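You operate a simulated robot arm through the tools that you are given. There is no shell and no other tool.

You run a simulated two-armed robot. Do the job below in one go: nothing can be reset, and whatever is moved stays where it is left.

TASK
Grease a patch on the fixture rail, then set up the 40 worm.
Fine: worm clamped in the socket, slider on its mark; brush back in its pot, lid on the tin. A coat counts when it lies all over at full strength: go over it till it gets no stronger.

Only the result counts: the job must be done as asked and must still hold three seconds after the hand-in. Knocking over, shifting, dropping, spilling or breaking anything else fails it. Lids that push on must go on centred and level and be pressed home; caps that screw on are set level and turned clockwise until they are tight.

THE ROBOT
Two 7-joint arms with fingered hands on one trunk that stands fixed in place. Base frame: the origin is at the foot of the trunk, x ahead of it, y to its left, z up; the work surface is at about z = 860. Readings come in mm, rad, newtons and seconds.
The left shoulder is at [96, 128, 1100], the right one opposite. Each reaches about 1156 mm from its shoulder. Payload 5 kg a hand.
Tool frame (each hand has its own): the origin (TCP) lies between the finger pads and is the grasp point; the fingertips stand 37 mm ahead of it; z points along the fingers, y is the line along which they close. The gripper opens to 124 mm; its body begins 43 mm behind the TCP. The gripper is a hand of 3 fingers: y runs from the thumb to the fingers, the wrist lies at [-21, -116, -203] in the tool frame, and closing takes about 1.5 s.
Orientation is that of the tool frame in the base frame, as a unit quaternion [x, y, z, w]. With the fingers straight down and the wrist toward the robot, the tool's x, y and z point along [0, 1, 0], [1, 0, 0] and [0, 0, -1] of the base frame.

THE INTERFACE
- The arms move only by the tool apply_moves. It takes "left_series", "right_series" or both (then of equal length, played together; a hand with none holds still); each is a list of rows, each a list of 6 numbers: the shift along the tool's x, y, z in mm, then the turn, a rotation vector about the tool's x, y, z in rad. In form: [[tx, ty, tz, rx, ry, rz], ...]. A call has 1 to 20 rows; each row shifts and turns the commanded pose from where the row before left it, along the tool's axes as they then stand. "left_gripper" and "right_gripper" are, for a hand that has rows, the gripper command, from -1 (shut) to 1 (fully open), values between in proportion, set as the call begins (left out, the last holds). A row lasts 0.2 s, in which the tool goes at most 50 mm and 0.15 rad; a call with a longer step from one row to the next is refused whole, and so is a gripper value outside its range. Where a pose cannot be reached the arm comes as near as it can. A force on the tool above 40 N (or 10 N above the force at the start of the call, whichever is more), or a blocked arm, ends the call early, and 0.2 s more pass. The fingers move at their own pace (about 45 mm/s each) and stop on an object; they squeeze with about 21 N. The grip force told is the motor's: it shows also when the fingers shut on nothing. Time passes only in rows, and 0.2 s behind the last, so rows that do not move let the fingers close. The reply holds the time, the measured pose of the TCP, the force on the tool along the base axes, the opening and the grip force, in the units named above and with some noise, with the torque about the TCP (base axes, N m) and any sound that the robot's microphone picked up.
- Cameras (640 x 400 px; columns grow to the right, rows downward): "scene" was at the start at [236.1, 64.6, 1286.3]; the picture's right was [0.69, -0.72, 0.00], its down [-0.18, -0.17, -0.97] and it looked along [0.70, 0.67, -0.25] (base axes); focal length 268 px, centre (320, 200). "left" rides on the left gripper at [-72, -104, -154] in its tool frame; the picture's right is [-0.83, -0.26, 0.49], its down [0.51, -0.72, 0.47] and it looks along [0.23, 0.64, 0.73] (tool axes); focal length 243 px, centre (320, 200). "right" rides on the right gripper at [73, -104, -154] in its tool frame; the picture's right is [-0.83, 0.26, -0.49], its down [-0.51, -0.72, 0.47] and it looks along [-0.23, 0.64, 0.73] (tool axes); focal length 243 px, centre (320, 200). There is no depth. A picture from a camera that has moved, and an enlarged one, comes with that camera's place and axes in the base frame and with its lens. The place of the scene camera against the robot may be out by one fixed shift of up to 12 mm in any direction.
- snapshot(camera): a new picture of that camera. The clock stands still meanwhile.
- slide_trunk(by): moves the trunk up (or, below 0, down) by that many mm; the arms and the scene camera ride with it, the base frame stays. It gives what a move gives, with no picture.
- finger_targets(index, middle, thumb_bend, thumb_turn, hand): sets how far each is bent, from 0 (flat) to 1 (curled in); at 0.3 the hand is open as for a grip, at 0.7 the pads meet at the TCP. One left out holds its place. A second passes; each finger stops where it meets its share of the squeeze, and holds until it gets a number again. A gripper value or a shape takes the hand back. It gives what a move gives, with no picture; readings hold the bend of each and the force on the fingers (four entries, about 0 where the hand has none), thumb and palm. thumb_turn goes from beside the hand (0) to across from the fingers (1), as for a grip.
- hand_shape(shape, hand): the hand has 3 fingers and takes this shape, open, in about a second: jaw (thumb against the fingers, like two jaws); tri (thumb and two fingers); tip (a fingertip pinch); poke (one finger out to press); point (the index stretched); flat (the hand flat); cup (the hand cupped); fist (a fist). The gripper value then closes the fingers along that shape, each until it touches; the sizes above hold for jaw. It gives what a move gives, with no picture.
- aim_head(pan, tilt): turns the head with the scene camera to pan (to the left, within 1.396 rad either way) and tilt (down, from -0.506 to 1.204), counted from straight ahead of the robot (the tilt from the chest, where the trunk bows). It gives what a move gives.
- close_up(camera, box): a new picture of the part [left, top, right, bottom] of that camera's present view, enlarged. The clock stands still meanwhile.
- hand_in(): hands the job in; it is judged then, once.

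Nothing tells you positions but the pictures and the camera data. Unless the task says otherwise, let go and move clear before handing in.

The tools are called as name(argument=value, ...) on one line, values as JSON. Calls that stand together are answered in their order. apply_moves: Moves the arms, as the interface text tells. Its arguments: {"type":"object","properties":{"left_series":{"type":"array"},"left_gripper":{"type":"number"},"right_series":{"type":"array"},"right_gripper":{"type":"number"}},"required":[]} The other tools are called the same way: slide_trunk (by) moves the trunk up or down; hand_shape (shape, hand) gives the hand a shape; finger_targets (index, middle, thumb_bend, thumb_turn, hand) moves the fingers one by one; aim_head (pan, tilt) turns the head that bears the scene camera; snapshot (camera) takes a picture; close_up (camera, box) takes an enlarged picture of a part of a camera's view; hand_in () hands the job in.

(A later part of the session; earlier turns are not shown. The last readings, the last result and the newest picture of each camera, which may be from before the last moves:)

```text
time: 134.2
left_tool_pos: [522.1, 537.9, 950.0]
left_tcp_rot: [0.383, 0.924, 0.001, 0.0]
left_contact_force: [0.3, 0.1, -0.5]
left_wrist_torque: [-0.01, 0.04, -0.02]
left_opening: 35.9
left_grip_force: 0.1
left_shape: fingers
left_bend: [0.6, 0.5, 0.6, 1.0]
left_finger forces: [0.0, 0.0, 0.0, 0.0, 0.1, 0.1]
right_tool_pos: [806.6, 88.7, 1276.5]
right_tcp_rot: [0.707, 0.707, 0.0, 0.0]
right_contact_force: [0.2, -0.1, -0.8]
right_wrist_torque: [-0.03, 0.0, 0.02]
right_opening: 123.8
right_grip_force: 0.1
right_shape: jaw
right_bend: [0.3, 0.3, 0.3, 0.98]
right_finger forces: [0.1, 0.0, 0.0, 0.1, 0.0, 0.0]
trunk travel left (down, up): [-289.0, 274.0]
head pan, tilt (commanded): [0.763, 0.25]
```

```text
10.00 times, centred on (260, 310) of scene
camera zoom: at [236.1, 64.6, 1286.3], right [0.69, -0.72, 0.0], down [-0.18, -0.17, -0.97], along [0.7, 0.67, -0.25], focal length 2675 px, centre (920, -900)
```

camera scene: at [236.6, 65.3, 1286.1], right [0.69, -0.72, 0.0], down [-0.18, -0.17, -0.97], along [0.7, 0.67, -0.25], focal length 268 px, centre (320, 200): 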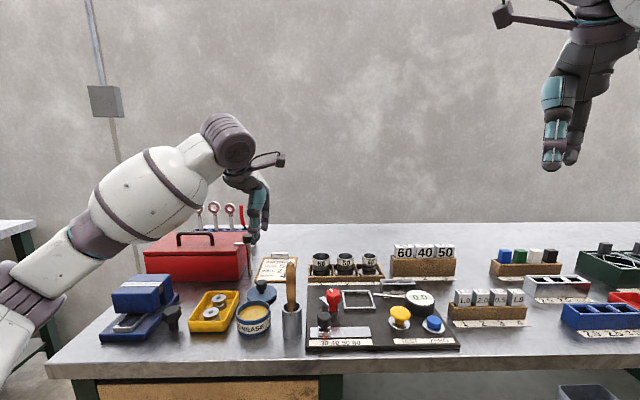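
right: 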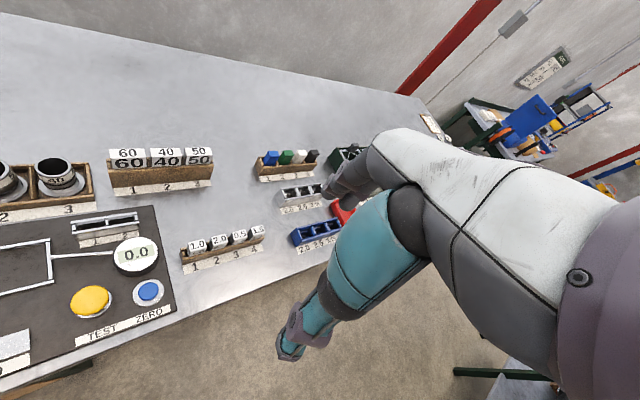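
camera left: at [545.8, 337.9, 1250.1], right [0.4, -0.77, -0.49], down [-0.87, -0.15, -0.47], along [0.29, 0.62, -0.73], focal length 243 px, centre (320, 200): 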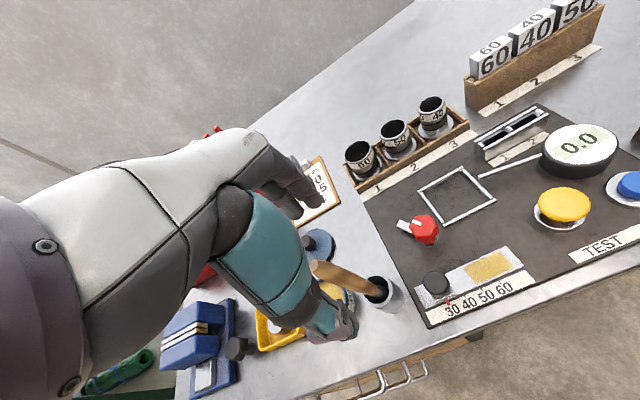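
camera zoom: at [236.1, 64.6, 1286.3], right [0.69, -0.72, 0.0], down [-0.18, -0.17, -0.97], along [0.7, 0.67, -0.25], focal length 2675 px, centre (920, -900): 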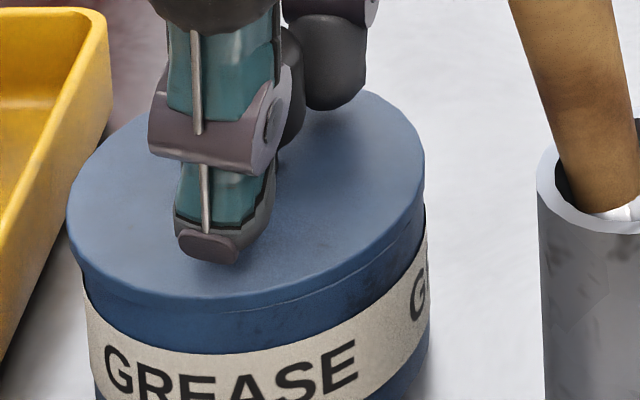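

After release the lid settles at exactly the same spot both times, so that is its natural centred seat. I'll press once more from above with closed fingers to make sure it's home.

apply_moves(left_series=[[0, 0, -8, 0, 0, 0], [0, 0, -20, 0, 0, 0], [0, 0, -30, 0, 0, 0], [0, 0, 0, 0, 0, 0]])

apply_moves(left_series=[[-1.5, 2, 0, 0, 0, 0], [0, 0, 0, 0, 0, 0], [0, 0, 0, 0, 0, 0], [0, 0, 0, 0, 0, 0], [0, 0, 0, 0, 0, 0], [0, 0, 0, 0, 0, 0], [0, 0, 12, 0, 0, 0], [0, 0, 10, 0, 0, 0], [0, 0, 4, 0, 0, 0], [0, 0, 0, 0, 0, 0]], left_gripper=-1)

close_up(camera="scene", box=[230, 260, 290, 330])

```text
time: 135.2
left_tool_pos: [523.1, 537.8, 1007.6]
left_tcp_rot: [0.383, 0.924, 0.001, 0.0]
left_contact_force: [1.0, -0.2, -0.1]
left_wrist_torque: [-0.01, 0.01, 0.01]
left_opening: 36.4
left_grip_force: 0.0
left_shape: fingers
left_bend: [0.6, 0.5, 0.6, 1.0]
left_finger forces: [0.0, 0.1, 0.0, 0.1, 0.0, 0.0]
right_tool_pos: [806.2, 89.7, 1274.7]
right_tcp_rot: [0.707, 0.708, 0.0, 0.0]
right_contact_force: [-1.3, -0.4, -1.6]
right_wrist_torque: [-0.04, 0.02, -0.01]
right_opening: 123.6
right_grip_force: 0.0
right_shape: jaw
right_bend: [0.3, 0.3, 0.3, 0.98]
right_finger forces: [0.1, 0.0, 0.1, 0.1, 0.1, 0.1]
trunk travel left (down, up): [-289.0, 274.0]
head pan, tilt (commanded): [0.763, 0.25]
```

```text
time: 137.4
left_tool_pos: [524.5, 537.4, 982.2]
left_tcp_rot: [0.382, 0.924, 0.002, 0.0]
left_contact_force: [0.4, 0.2, -0.5]
left_wrist_torque: [-0.01, 0.01, 0.03]
left_opening: 0.2
left_grip_force: 20.9
left_shape: jaw
left_bend: [0.7, 0.7, 0.56, 1.0]
left_finger forces: [0.1, 0.0, 0.1, 0.0, 0.0, 0.0]
right_tool_pos: [805.1, 89.3, 1276.0]
right_tcp_rot: [0.707, 0.707, 0.0, 0.0]
right_contact_force: [0.1, -0.6, 0.0]
right_wrist_torque: [0.03, 0.0, 0.0]
right_opening: 123.8
right_grip_force: 0.0
right_shape: jaw
right_bend: [0.3, 0.3, 0.3, 0.98]
right_finger forces: [0.0, 0.0, 0.0, 0.0, 0.1, 0.1]
trunk travel left (down, up): [-289.0, 274.0]
head pan, tilt (commanded): [0.763, 0.25]
```

```text
5.71 times, centred on (260, 295) of scene
camera zoom: at [236.2, 64.6, 1286.3], right [0.69, -0.72, 0.0], down [-0.18, -0.17, -0.97], along [0.7, 0.67, -0.25], focal length 1528 px, centre (663, -343)
```

zoom: 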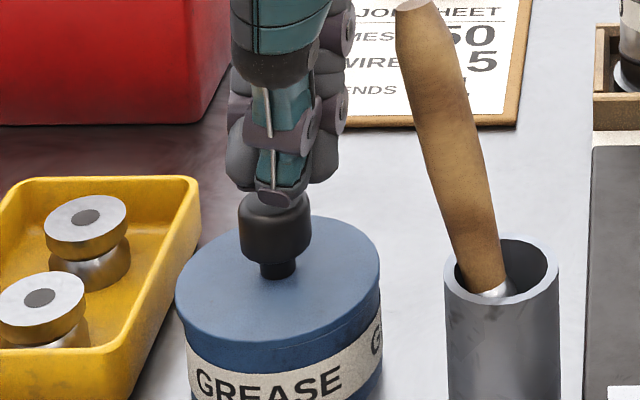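

apply_moves(left_series=[[0, 0, 3, 0, 0, 0], [0, 0, 3, 0, 0, 0], [0, 0, 1.5, 0, 0, 0], [0, 0, 1.5, 0, 0, 0], [0, 0, 1, 0, 0, 0], [0, 0, 0, 0, 0, 0]])

apply_moves(left_series=[[0, 0, -6, 0, 0, 0], [0, 0, -20, 0, 0, 0], [0, 0, -40, 0, 0, 0], [0, 0, -40, 0, 0, 0], [0, 0, -20, 0, 0, 0], [0, 0, 0, 0, 0, 0]])

close_up(camera="scene", box=[235, 285, 285, 335])

snapshot(camera="left")

```text
time: 138.8
left_tool_pos: [523.8, 535.0, 974.5]
left_tcp_rot: [0.383, 0.924, 0.002, 0.001]
left_contact_force: [0.7, 1.8, 21.8]
left_wrist_torque: [0.03, 0.18, 0.01]
left_opening: 0.4
left_grip_force: 21.6
left_shape: jaw
left_bend: [0.7, 0.7, 0.57, 1.0]
left_finger forces: [0.1, 18.8, 0.0, 0.1, 0.1, 0.0]
right_tool_pos: [803.7, 87.6, 1277.4]
right_tcp_rot: [0.707, 0.707, 0.0, 0.0]
right_contact_force: [0.1, -0.6, 0.4]
right_wrist_torque: [-0.04, -0.04, 0.04]
right_opening: 124.0
right_grip_force: 0.0
right_shape: jaw
right_bend: [0.3, 0.3, 0.3, 0.98]
right_finger forces: [0.0, 0.0, 0.1, 0.0, 0.0, 0.0]
trunk travel left (down, up): [-289.0, 274.0]
head pan, tilt (commanded): [0.763, 0.25]
```

```text
time: 140.2
left_tool_pos: [524.9, 538.4, 1097.8]
left_tcp_rot: [0.383, 0.924, 0.0, 0.0]
left_contact_force: [-0.3, 0.4, -0.2]
left_wrist_torque: [-0.04, 0.01, -0.01]
left_opening: 0.0
left_grip_force: 21.2
left_shape: jaw
left_bend: [0.7, 0.7, 0.57, 1.0]
left_finger forces: [0.1, 0.0, 0.0, 0.0, 0.1, 0.0]
right_tool_pos: [806.4, 89.9, 1274.6]
right_tcp_rot: [0.708, 0.707, 0.0, -0.001]
right_contact_force: [-0.1, 0.0, -0.2]
right_wrist_torque: [0.0, -0.01, 0.0]
right_opening: 123.7
right_grip_force: 0.0
right_shape: jaw
right_bend: [0.3, 0.3, 0.3, 0.98]
right_finger forces: [0.0, 0.1, 0.1, 0.0, 0.0, 0.1]
trunk travel left (down, up): [-289.0, 274.0]
head pan, tilt (commanded): [0.763, 0.25]
```

```text
8.00 times, centred on (260, 310) of scene
camera zoom: at [236.4, 64.9, 1286.2], right [0.69, -0.72, 0.0], down [-0.18, -0.17, -0.97], along [0.7, 0.67, -0.25], focal length 2140 px, centre (800, -680)
```

zoom: 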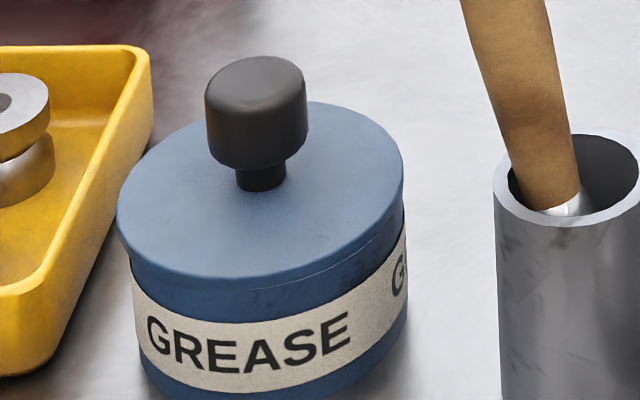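

```text
taken
camera left: at [501.6, 413.7, 1250.4], right [0.4, -0.77, -0.49], down [-0.87, -0.15, -0.47], along [0.29, 0.62, -0.73], focal length 243 px, centre (320, 200)
```

left: 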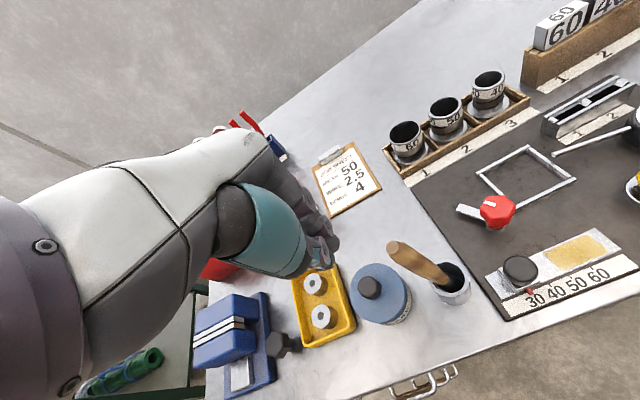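

Tin, brush and coat are done. Next is the slider: I'll move above its black knob with a narrow finger opening so the fingers clear the red clamp knob behind.

apply_moves(left_series=[[-30, -9, 0, 0, 0, 0], [-31, -9, 0, 0, 0, 0], [-31, -9, 0, 0, 0, 0], [-31, -9, 0, 0, 0, 0], [-31, -9, 0, 0, 0, 0], [0, 0, 30, 0, 0, 0], [0, 0, 0, 0, 0, 0]])

finger_targets(hand="left", index=0.55, middle=0.45, thumb_bend=0.55)

snapshot(camera="left")

close_up(camera="scene", box=[290, 230, 390, 350])

```text
time: 141.8
left_tool_pos: [601.8, 395.1, 1067.2]
left_tcp_rot: [0.383, 0.924, 0.001, 0.001]
left_contact_force: [-0.7, -0.6, 0.5]
left_wrist_torque: [0.01, -0.04, 0.02]
left_opening: 0.0
left_grip_force: 20.6
left_shape: jaw
left_bend: [0.7, 0.7, 0.57, 1.0]
left_finger forces: [0.0, 0.0, 0.0, 0.0, 0.1, 0.0]
right_tool_pos: [805.1, 88.2, 1276.1]
right_tcp_rot: [0.707, 0.707, 0.0, 0.001]
right_contact_force: [0.0, 0.5, -0.3]
right_wrist_torque: [0.01, 0.01, -0.02]
right_opening: 123.5
right_grip_force: 0.1
right_shape: jaw
right_bend: [0.3, 0.3, 0.3, 0.98]
right_finger forces: [0.1, 0.1, 0.0, 0.0, 0.0, 0.0]
trunk travel left (down, up): [-289.0, 274.0]
head pan, tilt (commanded): [0.763, 0.25]
```

```text
time: 142.8
left_tool_pos: [600.5, 395.9, 1066.2]
left_tcp_rot: [0.382, 0.924, 0.0, 0.0]
left_contact_force: [0.1, -0.2, -0.5]
left_wrist_torque: [0.01, -0.01, -0.01]
left_opening: 51.7
left_grip_force: 0.0
left_shape: fingers
left_bend: [0.55, 0.45, 0.55, 1.0]
left_finger forces: [0.0, 0.0, 0.1, 0.0, 0.1, 0.0]
right_tool_pos: [805.6, 88.5, 1275.5]
right_tcp_rot: [0.707, 0.707, 0.0, 0.001]
right_contact_force: [0.3, -0.8, -0.3]
right_wrist_torque: [0.01, -0.04, -0.01]
right_opening: 123.7
right_grip_force: 0.0
right_shape: jaw
right_bend: [0.3, 0.3, 0.3, 0.98]
right_finger forces: [0.0, 0.1, 0.0, 0.0, 0.1, 0.0]
trunk travel left (down, up): [-289.0, 274.0]
head pan, tilt (commanded): [0.763, 0.25]
```

```text
taken
camera left: at [578.7, 272.3, 1220.0], right [0.4, -0.77, -0.49], down [-0.87, -0.15, -0.47], along [0.29, 0.62, -0.73], focal length 243 px, centre (320, 200)
```

left: 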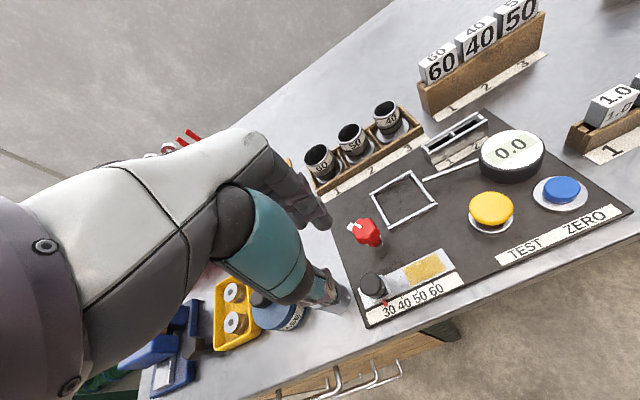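

```text
3.33 times, centred on (340, 290) of scene
camera zoom: at [236.2, 64.6, 1286.3], right [0.69, -0.72, 0.0], down [-0.18, -0.17, -0.97], along [0.7, 0.67, -0.25], focal length 892 px, centre (253, -100)
```

zoom: 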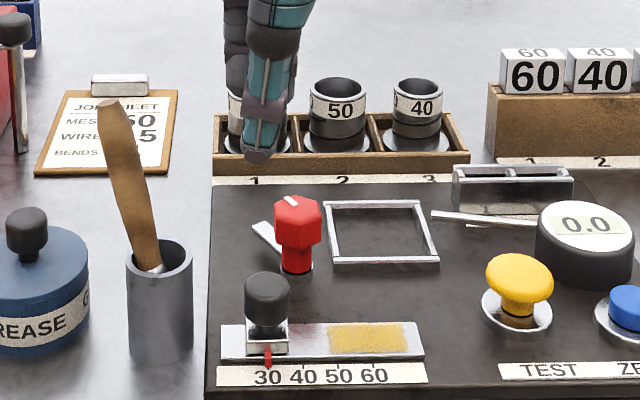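

close_up(camera="left", box=[330, 200, 460, 330])

```text
3.08 times, centred on (395, 265) of left
camera zoom: at [578.7, 272.3, 1220.0], right [0.4, -0.77, -0.49], down [-0.87, -0.15, -0.47], along [0.29, 0.62, -0.73], focal length 746 px, centre (89, 0)
```

zoom: 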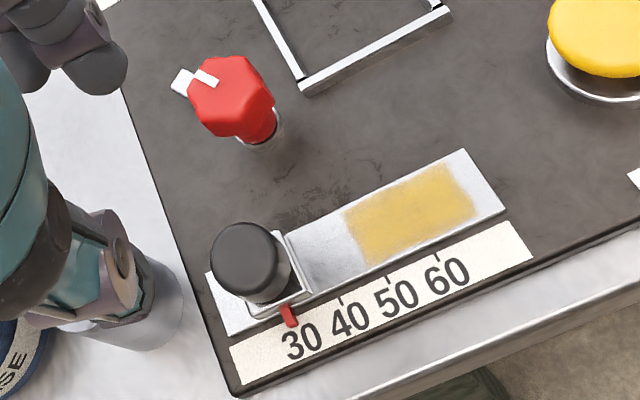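

apply_moves(left_series=[[-0.5, 0.6, 30, 0, 0, 0], [0, 0, 30, 0, 0, 0], [0, 0, 30, 0, 0, 0], [0, 0, 20, 0, 0, 0], [0, 0, 0, 0, 0, 0]])

close_up(camera="left", box=[250, 180, 410, 330])

close_up(camera="scene", box=[290, 250, 390, 350])

```text
time: 144.0
left_tool_pos: [602.2, 396.2, 957.4]
left_tcp_rot: [0.383, 0.924, 0.001, 0.0]
left_contact_force: [-0.1, 0.2, 1.2]
left_wrist_torque: [-0.01, -0.03, 0.01]
left_opening: 51.8
left_grip_force: 0.0
left_shape: fingers
left_bend: [0.55, 0.45, 0.55, 1.0]
left_finger forces: [0.1, 0.0, 0.0, 0.1, 0.0, 0.0]
right_tool_pos: [805.2, 88.9, 1276.0]
right_tcp_rot: [0.707, 0.707, 0.0, 0.0]
right_contact_force: [0.9, 0.5, 0.6]
right_wrist_torque: [0.01, 0.0, 0.0]
right_opening: 123.6
right_grip_force: 0.1
right_shape: jaw
right_bend: [0.3, 0.3, 0.3, 0.98]
right_finger forces: [0.0, 0.0, 0.1, 0.0, 0.0, 0.0]
trunk travel left (down, up): [-289.0, 274.0]
head pan, tilt (commanded): [0.763, 0.25]
```

```text
2.67 times, centred on (330, 255) of left
camera zoom: at [579.0, 271.6, 1110.9], right [0.4, -0.77, -0.49], down [-0.87, -0.15, -0.47], along [0.29, 0.62, -0.73], focal length 647 px, centre (293, 53)
```

zoom: 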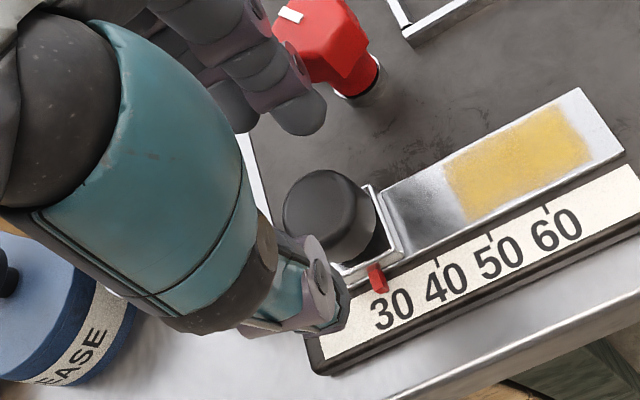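

```text
4.00 times, centred on (340, 300) of scene
camera zoom: at [235.6, 64.2, 1286.4], right [0.69, -0.72, 0.0], down [-0.18, -0.17, -0.97], along [0.7, 0.67, -0.25], focal length 1070 px, centre (240, -200)
```

zoom: 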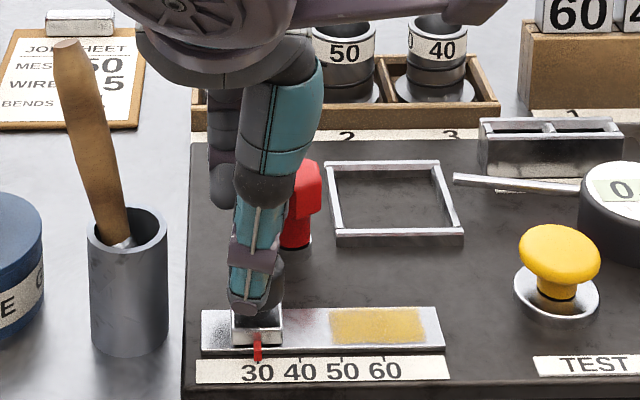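

apply_moves(left_series=[[0, 0, 12, 0, 0, 0], [0, 0, 10, 0, 0, 0], [0, 0, 7, 0, 0, 0], [0, 0, 0, 0, 0, 0]])

close_up(camera="left", box=[250, 180, 410, 330])

close_up(camera="scene", box=[290, 250, 390, 350])

```text
time: 145.0
left_tool_pos: [602.1, 396.4, 928.5]
left_tcp_rot: [0.383, 0.924, 0.001, 0.0]
left_contact_force: [0.7, 0.4, -0.4]
left_wrist_torque: [0.0, 0.0, 0.04]
left_opening: 51.7
left_grip_force: 0.1
left_shape: fingers
left_bend: [0.55, 0.45, 0.55, 1.0]
left_finger forces: [0.0, 0.1, 0.1, 0.0, 0.0, 0.0]
right_tool_pos: [805.0, 88.0, 1276.2]
right_tcp_rot: [0.707, 0.707, -0.001, 0.0]
right_contact_force: [0.3, 0.0, 0.4]
right_wrist_torque: [0.02, -0.01, -0.01]
right_opening: 123.7
right_grip_force: 0.1
right_shape: jaw
right_bend: [0.3, 0.3, 0.3, 0.98]
right_finger forces: [0.0, 0.0, 0.1, 0.1, 0.0, 0.0]
trunk travel left (down, up): [-289.0, 274.0]
head pan, tilt (commanded): [0.763, 0.25]
```

```text
2.67 times, centred on (330, 255) of left
camera zoom: at [579.4, 272.2, 1081.4], right [0.4, -0.77, -0.49], down [-0.87, -0.15, -0.47], along [0.29, 0.62, -0.73], focal length 647 px, centre (293, 53)
```

zoom: 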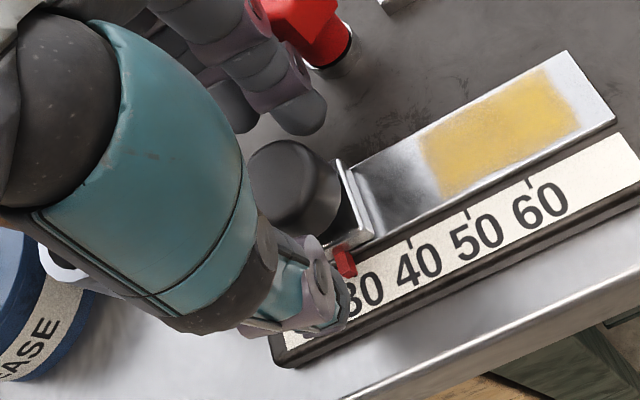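

```text
4.00 times, centred on (340, 300) of scene
camera zoom: at [236.1, 64.5, 1286.3], right [0.69, -0.72, 0.0], down [-0.18, -0.17, -0.97], along [0.7, 0.67, -0.25], focal length 1070 px, centre (240, -200)
```

zoom: 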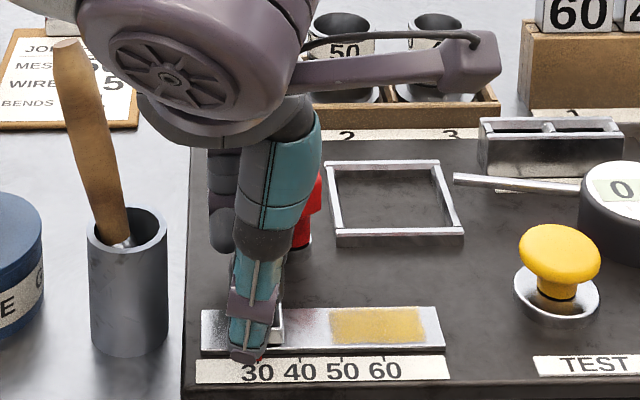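

apply_moves(left_series=[[0, 0, 1, 0, 0, 0], [0, 0, 0, 0, 0, 0], [0, 0, 0, 0, 0, 0], [0, 0, 0, 0, 0, 0], [0, 0, 0, 0, 0, 0], [0, 0, 0, 0, 0, 0]], left_gripper=-1)

close_up(camera="left", box=[250, 180, 410, 330])

close_up(camera="scene", box=[290, 250, 390, 350])

```text
time: 146.4
left_tool_pos: [601.4, 395.8, 928.1]
left_tcp_rot: [0.383, 0.924, 0.001, 0.0]
left_contact_force: [-3.2, -3.4, 0.1]
left_wrist_torque: [-0.18, 0.22, 0.11]
left_opening: 1.8
left_grip_force: 20.8
left_shape: jaw
left_bend: [0.66, 0.64, 0.63, 1.0]
left_finger forces: [18.5, 4.7, 0.1, 0.0, 29.2, 0.2]
right_tool_pos: [805.2, 89.0, 1275.6]
right_tcp_rot: [0.707, 0.707, 0.0, 0.0]
right_contact_force: [-1.1, 0.0, -0.1]
right_wrist_torque: [0.0, -0.02, 0.0]
right_opening: 123.7
right_grip_force: 0.1
right_shape: jaw
right_bend: [0.3, 0.3, 0.3, 0.98]
right_finger forces: [0.0, 0.0, 0.1, 0.0, 0.0, 0.0]
trunk travel left (down, up): [-289.0, 274.0]
head pan, tilt (commanded): [0.763, 0.25]
```

```text
2.67 times, centred on (330, 255) of left
camera zoom: at [579.2, 272.2, 1080.7], right [0.4, -0.77, -0.49], down [-0.87, -0.15, -0.47], along [0.29, 0.62, -0.73], focal length 647 px, centre (293, 53)
```

zoom: 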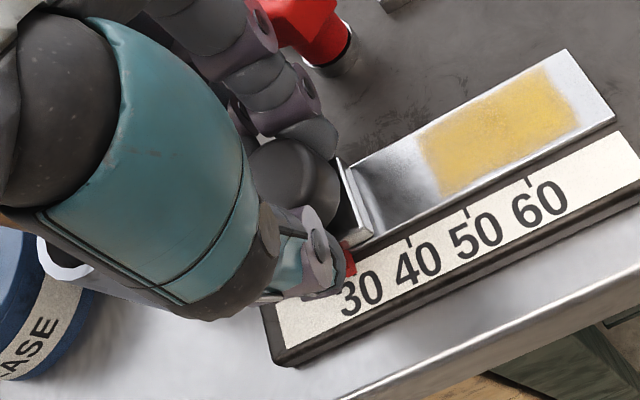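

```text
4.00 times, centred on (340, 300) of scene
camera zoom: at [235.7, 64.2, 1286.4], right [0.69, -0.72, 0.0], down [-0.18, -0.17, -0.97], along [0.7, 0.67, -0.25], focal length 1070 px, centre (240, -200)
```

zoom: 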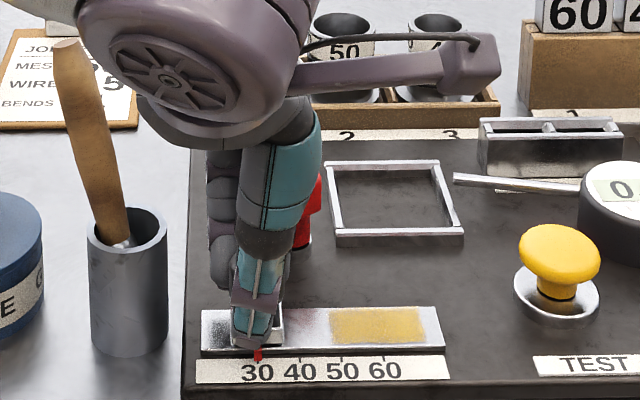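

apply_moves(left_series=[[-4, 0, 0, 0, 0, 0], [-4, 0, 0, 0, 0, 0], [-4, 0, 0, 0, 0, 0], [0, 0, 0, 0, 0, 0]])

close_up(camera="left", box=[250, 180, 410, 330])

close_up(camera="scene", box=[310, 310, 370, 350])

```text
time: 147.4
left_tool_pos: [610.5, 387.1, 927.0]
left_tcp_rot: [0.382, 0.924, 0.001, 0.0]
left_contact_force: [-5.2, -4.8, -0.6]
left_wrist_torque: [-0.13, 0.18, 0.07]
left_opening: 1.1
left_grip_force: 21.2
left_shape: jaw
left_bend: [0.66, 0.64, 0.63, 1.0]
left_finger forces: [18.4, 4.9, 0.1, 0.0, 30.0, 0.0]
right_tool_pos: [804.3, 88.5, 1276.1]
right_tcp_rot: [0.707, 0.707, 0.0, 0.0]
right_contact_force: [0.8, 0.3, -0.7]
right_wrist_torque: [0.01, 0.0, 0.01]
right_opening: 123.6
right_grip_force: 0.0
right_shape: jaw
right_bend: [0.3, 0.3, 0.3, 0.98]
right_finger forces: [0.1, 0.0, 0.0, 0.0, 0.0, 0.0]
trunk travel left (down, up): [-289.0, 274.0]
head pan, tilt (commanded): [0.763, 0.25]
```

```text
2.67 times, centred on (330, 255) of left
camera zoom: at [587.7, 263.8, 1080.7], right [0.4, -0.77, -0.49], down [-0.87, -0.15, -0.47], along [0.29, 0.62, -0.73], focal length 647 px, centre (293, 53)
```

zoom: 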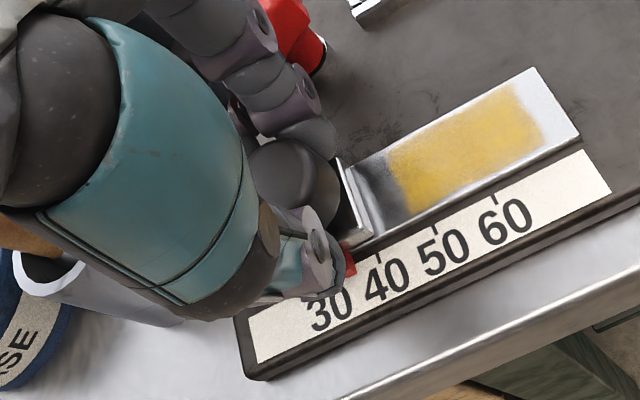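

```text
10.00 times, centred on (340, 330) of scene
camera zoom: at [235.7, 64.2, 1286.4], right [0.69, -0.72, 0.0], down [-0.18, -0.17, -0.97], along [0.7, 0.67, -0.25], focal length 2675 px, centre (120, -1100)
```

zoom: 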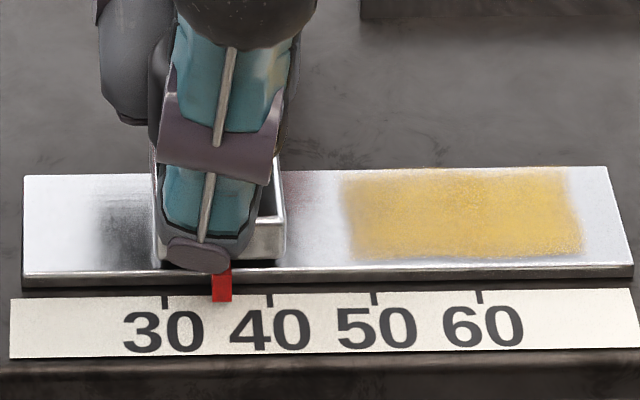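

The slider follows the hand; the pointer is halfway between 30 and 40. About 10 mm more to go.

apply_moves(left_series=[[-4, 0, 0, 0, 0, 0], [-4, 0, 0, 0, 0, 0], [-1, 0, 0, 0, 0, 0], [0, 0, 0, 0, 0, 0], [0, 0, 0, 0, 0, 0]])

close_up(camera="scene", box=[310, 310, 370, 350])

close_up(camera="left", box=[320, 240, 380, 290])

```text
time: 148.6
left_tool_pos: [616.1, 380.9, 929.3]
left_tcp_rot: [0.383, 0.924, 0.001, 0.0]
left_contact_force: [-4.7, -7.1, -2.9]
left_wrist_torque: [-0.21, 0.26, 0.08]
left_opening: 1.4
left_grip_force: 21.3
left_shape: jaw
left_bend: [0.66, 0.65, 0.63, 1.0]
left_finger forces: [19.0, 4.4, 0.0, 0.1, 31.3, 0.0]
right_tool_pos: [806.4, 88.5, 1274.7]
right_tcp_rot: [0.707, 0.707, 0.0, 0.0]
right_contact_force: [-0.2, 0.5, -0.1]
right_wrist_torque: [0.01, -0.04, 0.02]
right_opening: 123.6
right_grip_force: 0.0
right_shape: jaw
right_bend: [0.3, 0.3, 0.3, 0.98]
right_finger forces: [0.0, 0.0, 0.0, 0.1, 0.0, 0.0]
trunk travel left (down, up): [-289.0, 274.0]
head pan, tilt (commanded): [0.763, 0.25]
```

```text
10.00 times, centred on (340, 330) of scene
camera zoom: at [235.8, 64.0, 1286.4], right [0.69, -0.72, 0.0], down [-0.18, -0.17, -0.97], along [0.7, 0.67, -0.25], focal length 2675 px, centre (120, -1100)
```

zoom: 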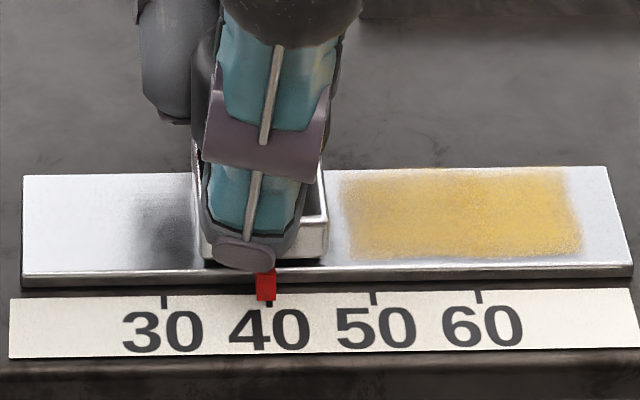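

```text
8.00 times, centred on (350, 265) of left
camera zoom: at [594.3, 257.4, 1080.8], right [0.4, -0.77, -0.49], down [-0.87, -0.15, -0.47], along [0.29, 0.62, -0.73], focal length 1941 px, centre (80, -320)
```

zoom: 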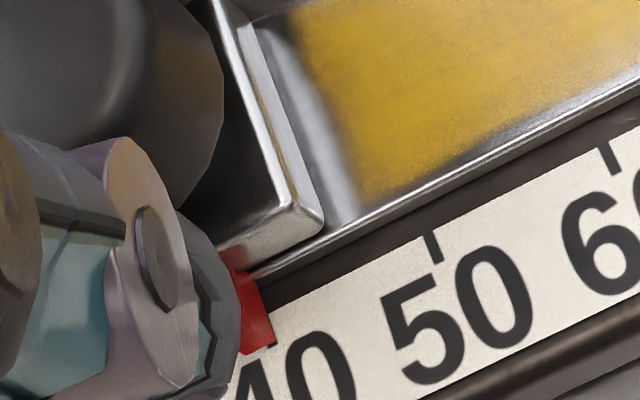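

apply_moves(left_series=[[-0.8, 0, 0, 0, 0, 0], [0, 0, 0, 0, 0, 0], [0, 0, 0, 0, 0, 0]])

close_up(camera="scene", box=[325, 320, 355, 345])

```text
time: 149.4
left_tool_pos: [617.4, 380.6, 927.6]
left_tcp_rot: [0.383, 0.924, 0.001, -0.001]
left_contact_force: [-6.7, -4.8, -1.1]
left_wrist_torque: [-0.22, 0.27, 0.07]
left_opening: 1.2
left_grip_force: 20.9
left_shape: jaw
left_bend: [0.66, 0.65, 0.63, 1.0]
left_finger forces: [18.4, 5.1, 0.0, 0.1, 31.6, 0.0]
right_tool_pos: [803.5, 87.0, 1275.0]
right_tcp_rot: [0.708, 0.706, 0.0, 0.0]
right_contact_force: [0.1, -0.8, -1.6]
right_wrist_torque: [0.0, -0.01, -0.02]
right_opening: 123.5
right_grip_force: 0.0
right_shape: jaw
right_bend: [0.3, 0.3, 0.3, 0.98]
right_finger forces: [0.0, 0.1, 0.1, 0.0, 0.0, 0.1]
trunk travel left (down, up): [-289.0, 274.0]
head pan, tilt (commanded): [0.763, 0.25]
```

```text
16.00 times, centred on (340, 332) of scene
camera zoom: at [235.4, 64.1, 1286.4], right [0.69, -0.72, 0.0], down [-0.18, -0.17, -0.97], along [0.7, 0.67, -0.25], focal length 4280 px, centre (0, -1920)
```

zoom: 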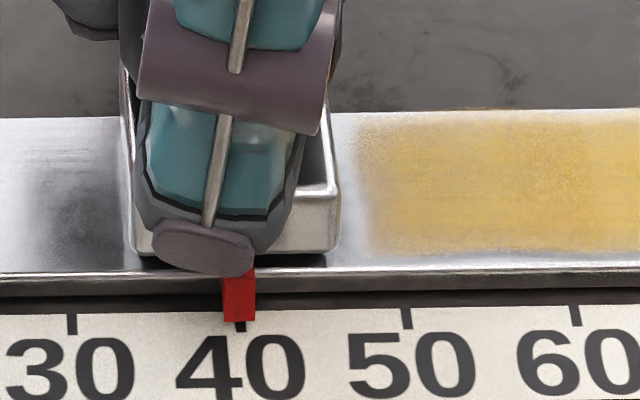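

finger_targets(hand="left", index=0.55, middle=0.45, thumb_bend=0.52)

close_up(camera="scene", box=[325, 320, 355, 345])

close_up(camera="left", box=[250, 180, 410, 330])

```text
time: 150.4
left_tool_pos: [616.8, 381.9, 929.9]
left_tcp_rot: [0.382, 0.924, 0.001, 0.002]
left_contact_force: [-18.5, -2.8, 2.5]
left_wrist_torque: [0.12, 0.0, 0.75]
left_opening: 56.2
left_grip_force: 8.6
left_shape: fingers
left_bend: [0.55, 0.56, 0.52, 1.0]
left_finger forces: [0.0, 17.6, 0.1, 0.0, 0.0, 0.0]
right_tool_pos: [803.2, 88.5, 1277.1]
right_tcp_rot: [0.708, 0.707, 0.001, 0.0]
right_contact_force: [-0.3, 0.4, 0.5]
right_wrist_torque: [-0.03, 0.0, 0.03]
right_opening: 123.9
right_grip_force: 0.0
right_shape: jaw
right_bend: [0.3, 0.3, 0.3, 0.98]
right_finger forces: [0.0, 0.0, 0.0, 0.1, 0.1, 0.0]
trunk travel left (down, up): [-289.0, 274.0]
head pan, tilt (commanded): [0.763, 0.25]
```

```text
16.00 times, centred on (340, 332) of scene
camera zoom: at [233.8, 64.1, 1286.8], right [0.69, -0.72, 0.0], down [-0.18, -0.17, -0.97], along [0.7, 0.67, -0.24], focal length 4280 px, centre (0, -1920)
```

zoom: 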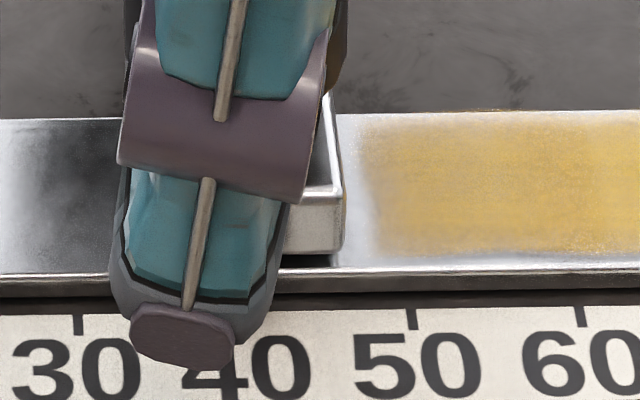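

```text
2.67 times, centred on (330, 255) of left
camera zoom: at [593.2, 257.0, 1081.3], right [0.4, -0.77, -0.49], down [-0.87, -0.15, -0.47], along [0.29, 0.62, -0.73], focal length 647 px, centre (293, 53)
```

zoom: 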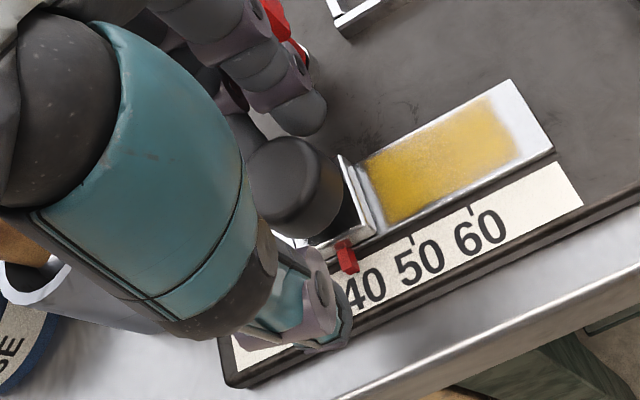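

The middle finger is pressing against the red clamp knob behind. I'll relax that finger at once.

finger_targets(hand="left", index=0.58, middle=0.6, thumb_bend=0.48)

close_up(camera="left", box=[250, 180, 410, 330])

close_up(camera="scene", box=[310, 280, 370, 350])

```text
time: 151.4
left_tool_pos: [617.8, 382.0, 927.5]
left_tcp_rot: [0.382, 0.924, 0.001, 0.0]
left_contact_force: [-3.3, 1.3, 2.1]
left_wrist_torque: [0.12, -0.05, 0.22]
left_opening: 59.4
left_grip_force: 2.4
left_shape: fingers
left_bend: [0.57, 0.61, 0.48, 1.0]
left_finger forces: [0.0, 3.3, 0.0, 0.1, 0.1, 0.1]
right_tool_pos: [805.1, 89.8, 1275.2]
right_tcp_rot: [0.706, 0.708, 0.001, 0.001]
right_contact_force: [-1.2, -0.8, -0.2]
right_wrist_torque: [-0.03, -0.01, 0.0]
right_opening: 123.7
right_grip_force: 0.0
right_shape: jaw
right_bend: [0.3, 0.3, 0.3, 0.98]
right_finger forces: [0.0, 0.0, 0.0, 0.1, 0.0, 0.1]
trunk travel left (down, up): [-289.0, 274.0]
head pan, tilt (commanded): [0.763, 0.25]
```

```text
2.67 times, centred on (330, 255) of left
camera zoom: at [594.9, 257.4, 1080.6], right [0.4, -0.77, -0.49], down [-0.87, -0.15, -0.47], along [0.29, 0.62, -0.73], focal length 647 px, centre (293, 53)
```

zoom: 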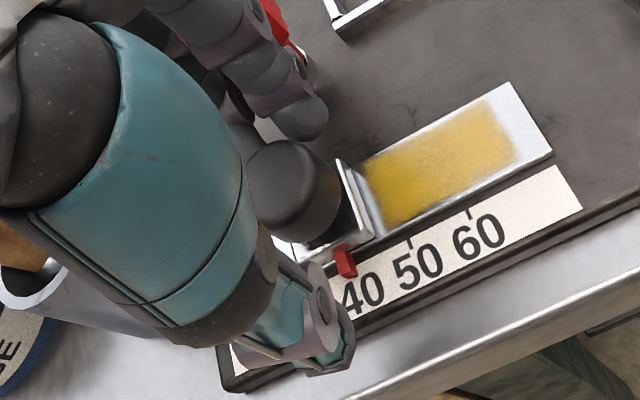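

```text
5.71 times, centred on (340, 315) of scene
camera zoom: at [235.6, 64.6, 1286.4], right [0.69, -0.72, 0.0], down [-0.18, -0.17, -0.97], along [0.7, 0.67, -0.25], focal length 1528 px, centre (206, -457)
```

zoom: 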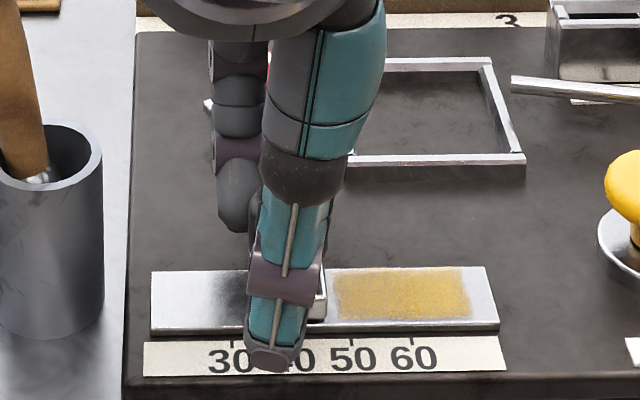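

apply_moves(left_series=[[0, -2, 0, 0, 0, 0], [0, 0, -2, 0, 0, 0], [0, 0, 0, 0, 0, 0]])

close_up(camera="left", box=[250, 180, 410, 330])

```text
time: 152.2
left_tool_pos: [615.5, 379.2, 930.4]
left_tcp_rot: [0.383, 0.924, 0.0, 0.001]
left_contact_force: [-0.9, 0.7, -0.2]
left_wrist_torque: [0.04, 0.02, 0.0]
left_opening: 59.8
left_grip_force: 0.0
left_shape: fingers
left_bend: [0.57, 0.6, 0.48, 1.0]
left_finger forces: [0.0, 0.0, 0.0, 0.0, 0.0, 0.1]
right_tool_pos: [805.0, 88.8, 1276.2]
right_tcp_rot: [0.707, 0.707, 0.0, 0.0]
right_contact_force: [1.0, -0.4, 0.2]
right_wrist_torque: [0.0, -0.02, 0.04]
right_opening: 123.9
right_grip_force: 0.0
right_shape: jaw
right_bend: [0.3, 0.3, 0.3, 0.98]
right_finger forces: [0.0, 0.0, 0.0, 0.0, 0.1, 0.1]
trunk travel left (down, up): [-289.0, 274.0]
head pan, tilt (commanded): [0.763, 0.25]
```

```text
2.67 times, centred on (330, 255) of left
camera zoom: at [594.1, 255.9, 1082.2], right [0.4, -0.77, -0.49], down [-0.87, -0.15, -0.47], along [0.29, 0.62, -0.73], focal length 647 px, centre (293, 53)
```

zoom: 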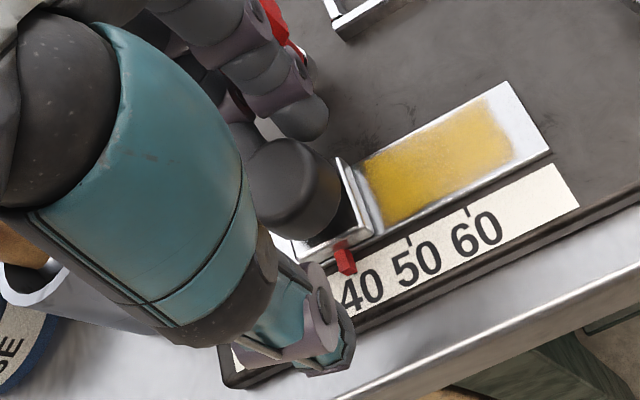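

All forces are at zero now. I'll rise straight up and check the slider and the clamp knob.

apply_moves(left_series=[[0, 0, -6, 0, 0, 0], [0, 0, -15, 0, 0, 0], [0, 0, -30, 0, 0, 0], [0, 0, -40, 0, 0, 0], [0, 0, -40, 0, 0, 0], [0, 0, -30, 0, 0, 0], [0, 0, 0, 0, 0, 0]])

close_up(camera="scene", box=[325, 320, 355, 345])

close_up(camera="scene", box=[305, 260, 395, 350])

snapshot(camera="left")

```text
time: 153.8
left_tool_pos: [615.5, 379.5, 1090.0]
left_tcp_rot: [0.383, 0.924, 0.0, 0.0]
left_contact_force: [0.4, 1.3, -0.5]
left_wrist_torque: [0.01, -0.01, 0.0]
left_opening: 59.8
left_grip_force: 0.0
left_shape: fingers
left_bend: [0.57, 0.6, 0.48, 1.0]
left_finger forces: [0.0, 0.0, 0.1, 0.0, 0.0, 0.0]
right_tool_pos: [805.6, 88.8, 1274.8]
right_tcp_rot: [0.707, 0.707, 0.0, 0.0]
right_contact_force: [-0.5, 0.4, -0.4]
right_wrist_torque: [0.02, 0.04, 0.01]
right_opening: 123.8
right_grip_force: 0.2
right_shape: jaw
right_bend: [0.3, 0.3, 0.3, 0.98]
right_finger forces: [0.0, 0.0, 0.1, 0.1, 0.0, 0.1]
trunk travel left (down, up): [-289.0, 274.0]
head pan, tilt (commanded): [0.763, 0.25]
```

```text
16.00 times, centred on (340, 332) of scene
camera zoom: at [236.6, 65.0, 1286.1], right [0.69, -0.72, 0.0], down [-0.18, -0.17, -0.97], along [0.7, 0.67, -0.25], focal length 4280 px, centre (0, -1920)
```

zoom: 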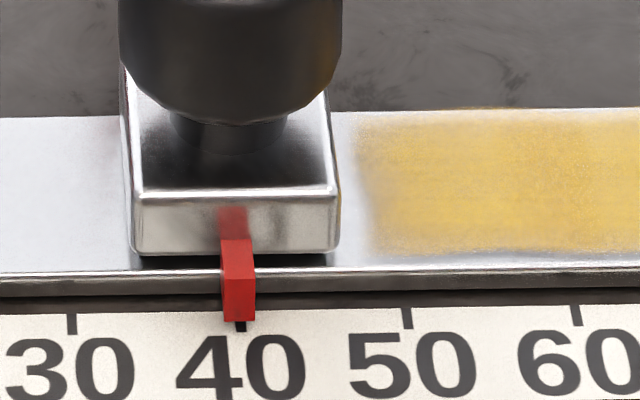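

```text
4.44 times, centred on (350, 305) of scene
camera zoom: at [236.6, 65.0, 1286.1], right [0.69, -0.72, 0.0], down [-0.18, -0.17, -0.97], along [0.7, 0.67, -0.25], focal length 1189 px, centre (187, -267)
```

zoom: 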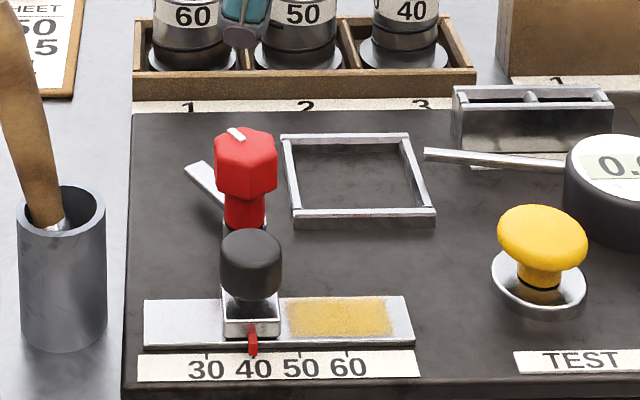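

```text
taken
camera left: at [593.3, 256.2, 1243.2], right [0.4, -0.77, -0.49], down [-0.87, -0.15, -0.47], along [0.29, 0.62, -0.73], focal length 243 px, centre (320, 200)
```

left: 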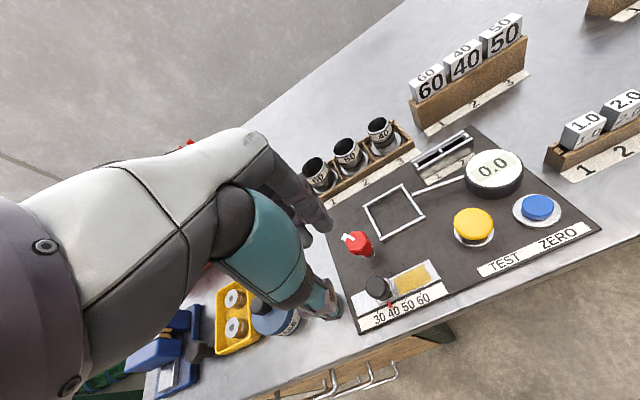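

The pointer sits on the 40 mark within about 0.3 mm, and the clamp knob is unmoved. Next is the 40 worm: I'll move nearer to measure it, its tray and the socket.

apply_moves(left_series=[[-12, 35, 0, 0, 0, 0], [-12, 35, 0, 0, 0, 0], [-12, 35, 0, 0, 0, 0], [-10, 35, -5, 0, 0, 0], [-9, 35, -5, 0, 0, 0], [0, 0, 0, 0, 0, 0]])

snapshot(camera="left")

snapshot(camera="scene")

```text
time: 155.2
left_tool_pos: [778.5, 465.2, 1101.0]
left_tcp_rot: [0.382, 0.924, 0.0, 0.001]
left_contact_force: [-0.9, -0.4, 0.0]
left_wrist_torque: [-0.02, 0.0, -0.01]
left_opening: 59.7
left_grip_force: 0.1
left_shape: fingers
left_bend: [0.57, 0.6, 0.48, 1.0]
left_finger forces: [0.0, 0.0, 0.0, 0.0, 0.1, 0.0]
right_tool_pos: [804.8, 89.0, 1275.8]
right_tcp_rot: [0.707, 0.707, 0.001, 0.0]
right_contact_force: [0.0, 0.0, 0.0]
right_wrist_torque: [0.01, 0.02, 0.02]
right_opening: 123.8
right_grip_force: 0.0
right_shape: jaw
right_bend: [0.3, 0.3, 0.3, 0.98]
right_finger forces: [0.0, 0.1, 0.0, 0.0, 0.0, 0.1]
trunk travel left (down, up): [-289.0, 274.0]
head pan, tilt (commanded): [0.763, 0.25]
```

```text
taken
camera left: at [755.8, 340.8, 1254.7], right [0.4, -0.77, -0.49], down [-0.87, -0.15, -0.47], along [0.29, 0.62, -0.73], focal length 243 px, centre (320, 200)
```

left: 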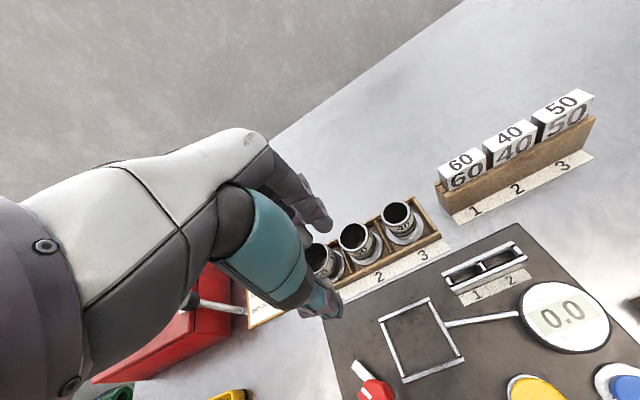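

```text
taken
camera scene: at [235.4, 64.4, 1286.5], right [0.69, -0.72, 0.0], down [-0.18, -0.17, -0.97], along [0.7, 0.67, -0.25], focal length 268 px, centre (320, 200)
```

scene: 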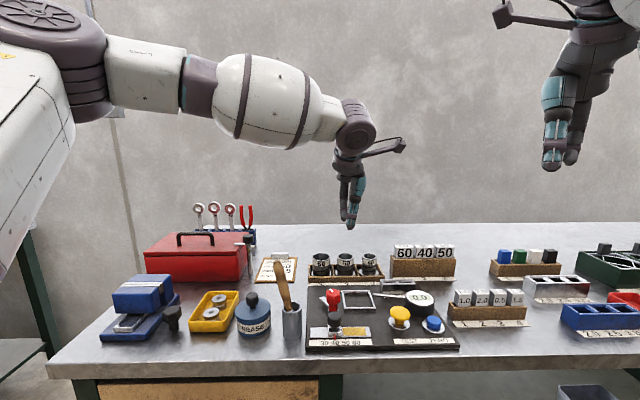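

close_up(camera="left", box=[360, 180, 450, 270])

close_up(camera="left", box=[330, 280, 480, 400])

close_up(camera="scene", box=[340, 240, 400, 290])

```text
4.44 times, centred on (405, 225) of left
camera zoom: at [755.8, 340.8, 1254.7], right [0.4, -0.77, -0.49], down [-0.87, -0.15, -0.47], along [0.29, 0.62, -0.73], focal length 1078 px, centre (-58, 89)
```

zoom: 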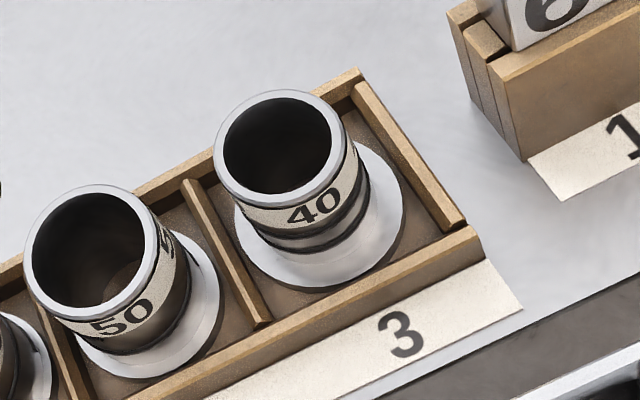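

```text
3.33 times, centred on (405, 340) of left
camera zoom: at [755.8, 340.8, 1254.7], right [0.4, -0.77, -0.49], down [-0.87, -0.15, -0.47], along [0.29, 0.62, -0.73], focal length 809 px, centre (37, -267)
```

zoom: 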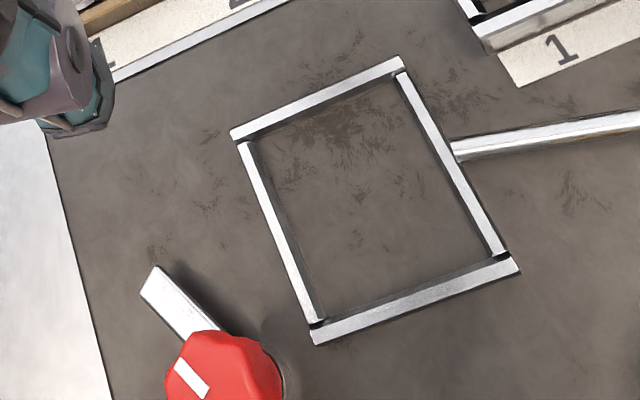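

```text
8.00 times, centred on (370, 265) of scene
camera zoom: at [235.4, 64.4, 1286.5], right [0.69, -0.72, 0.0], down [-0.18, -0.17, -0.97], along [0.7, 0.67, -0.25], focal length 2140 px, centre (-80, -320)
```

zoom: 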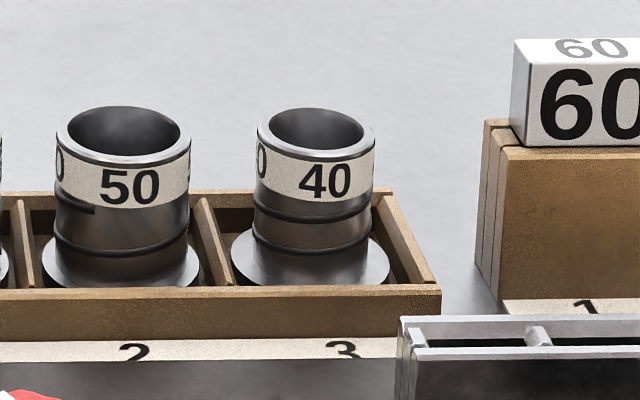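

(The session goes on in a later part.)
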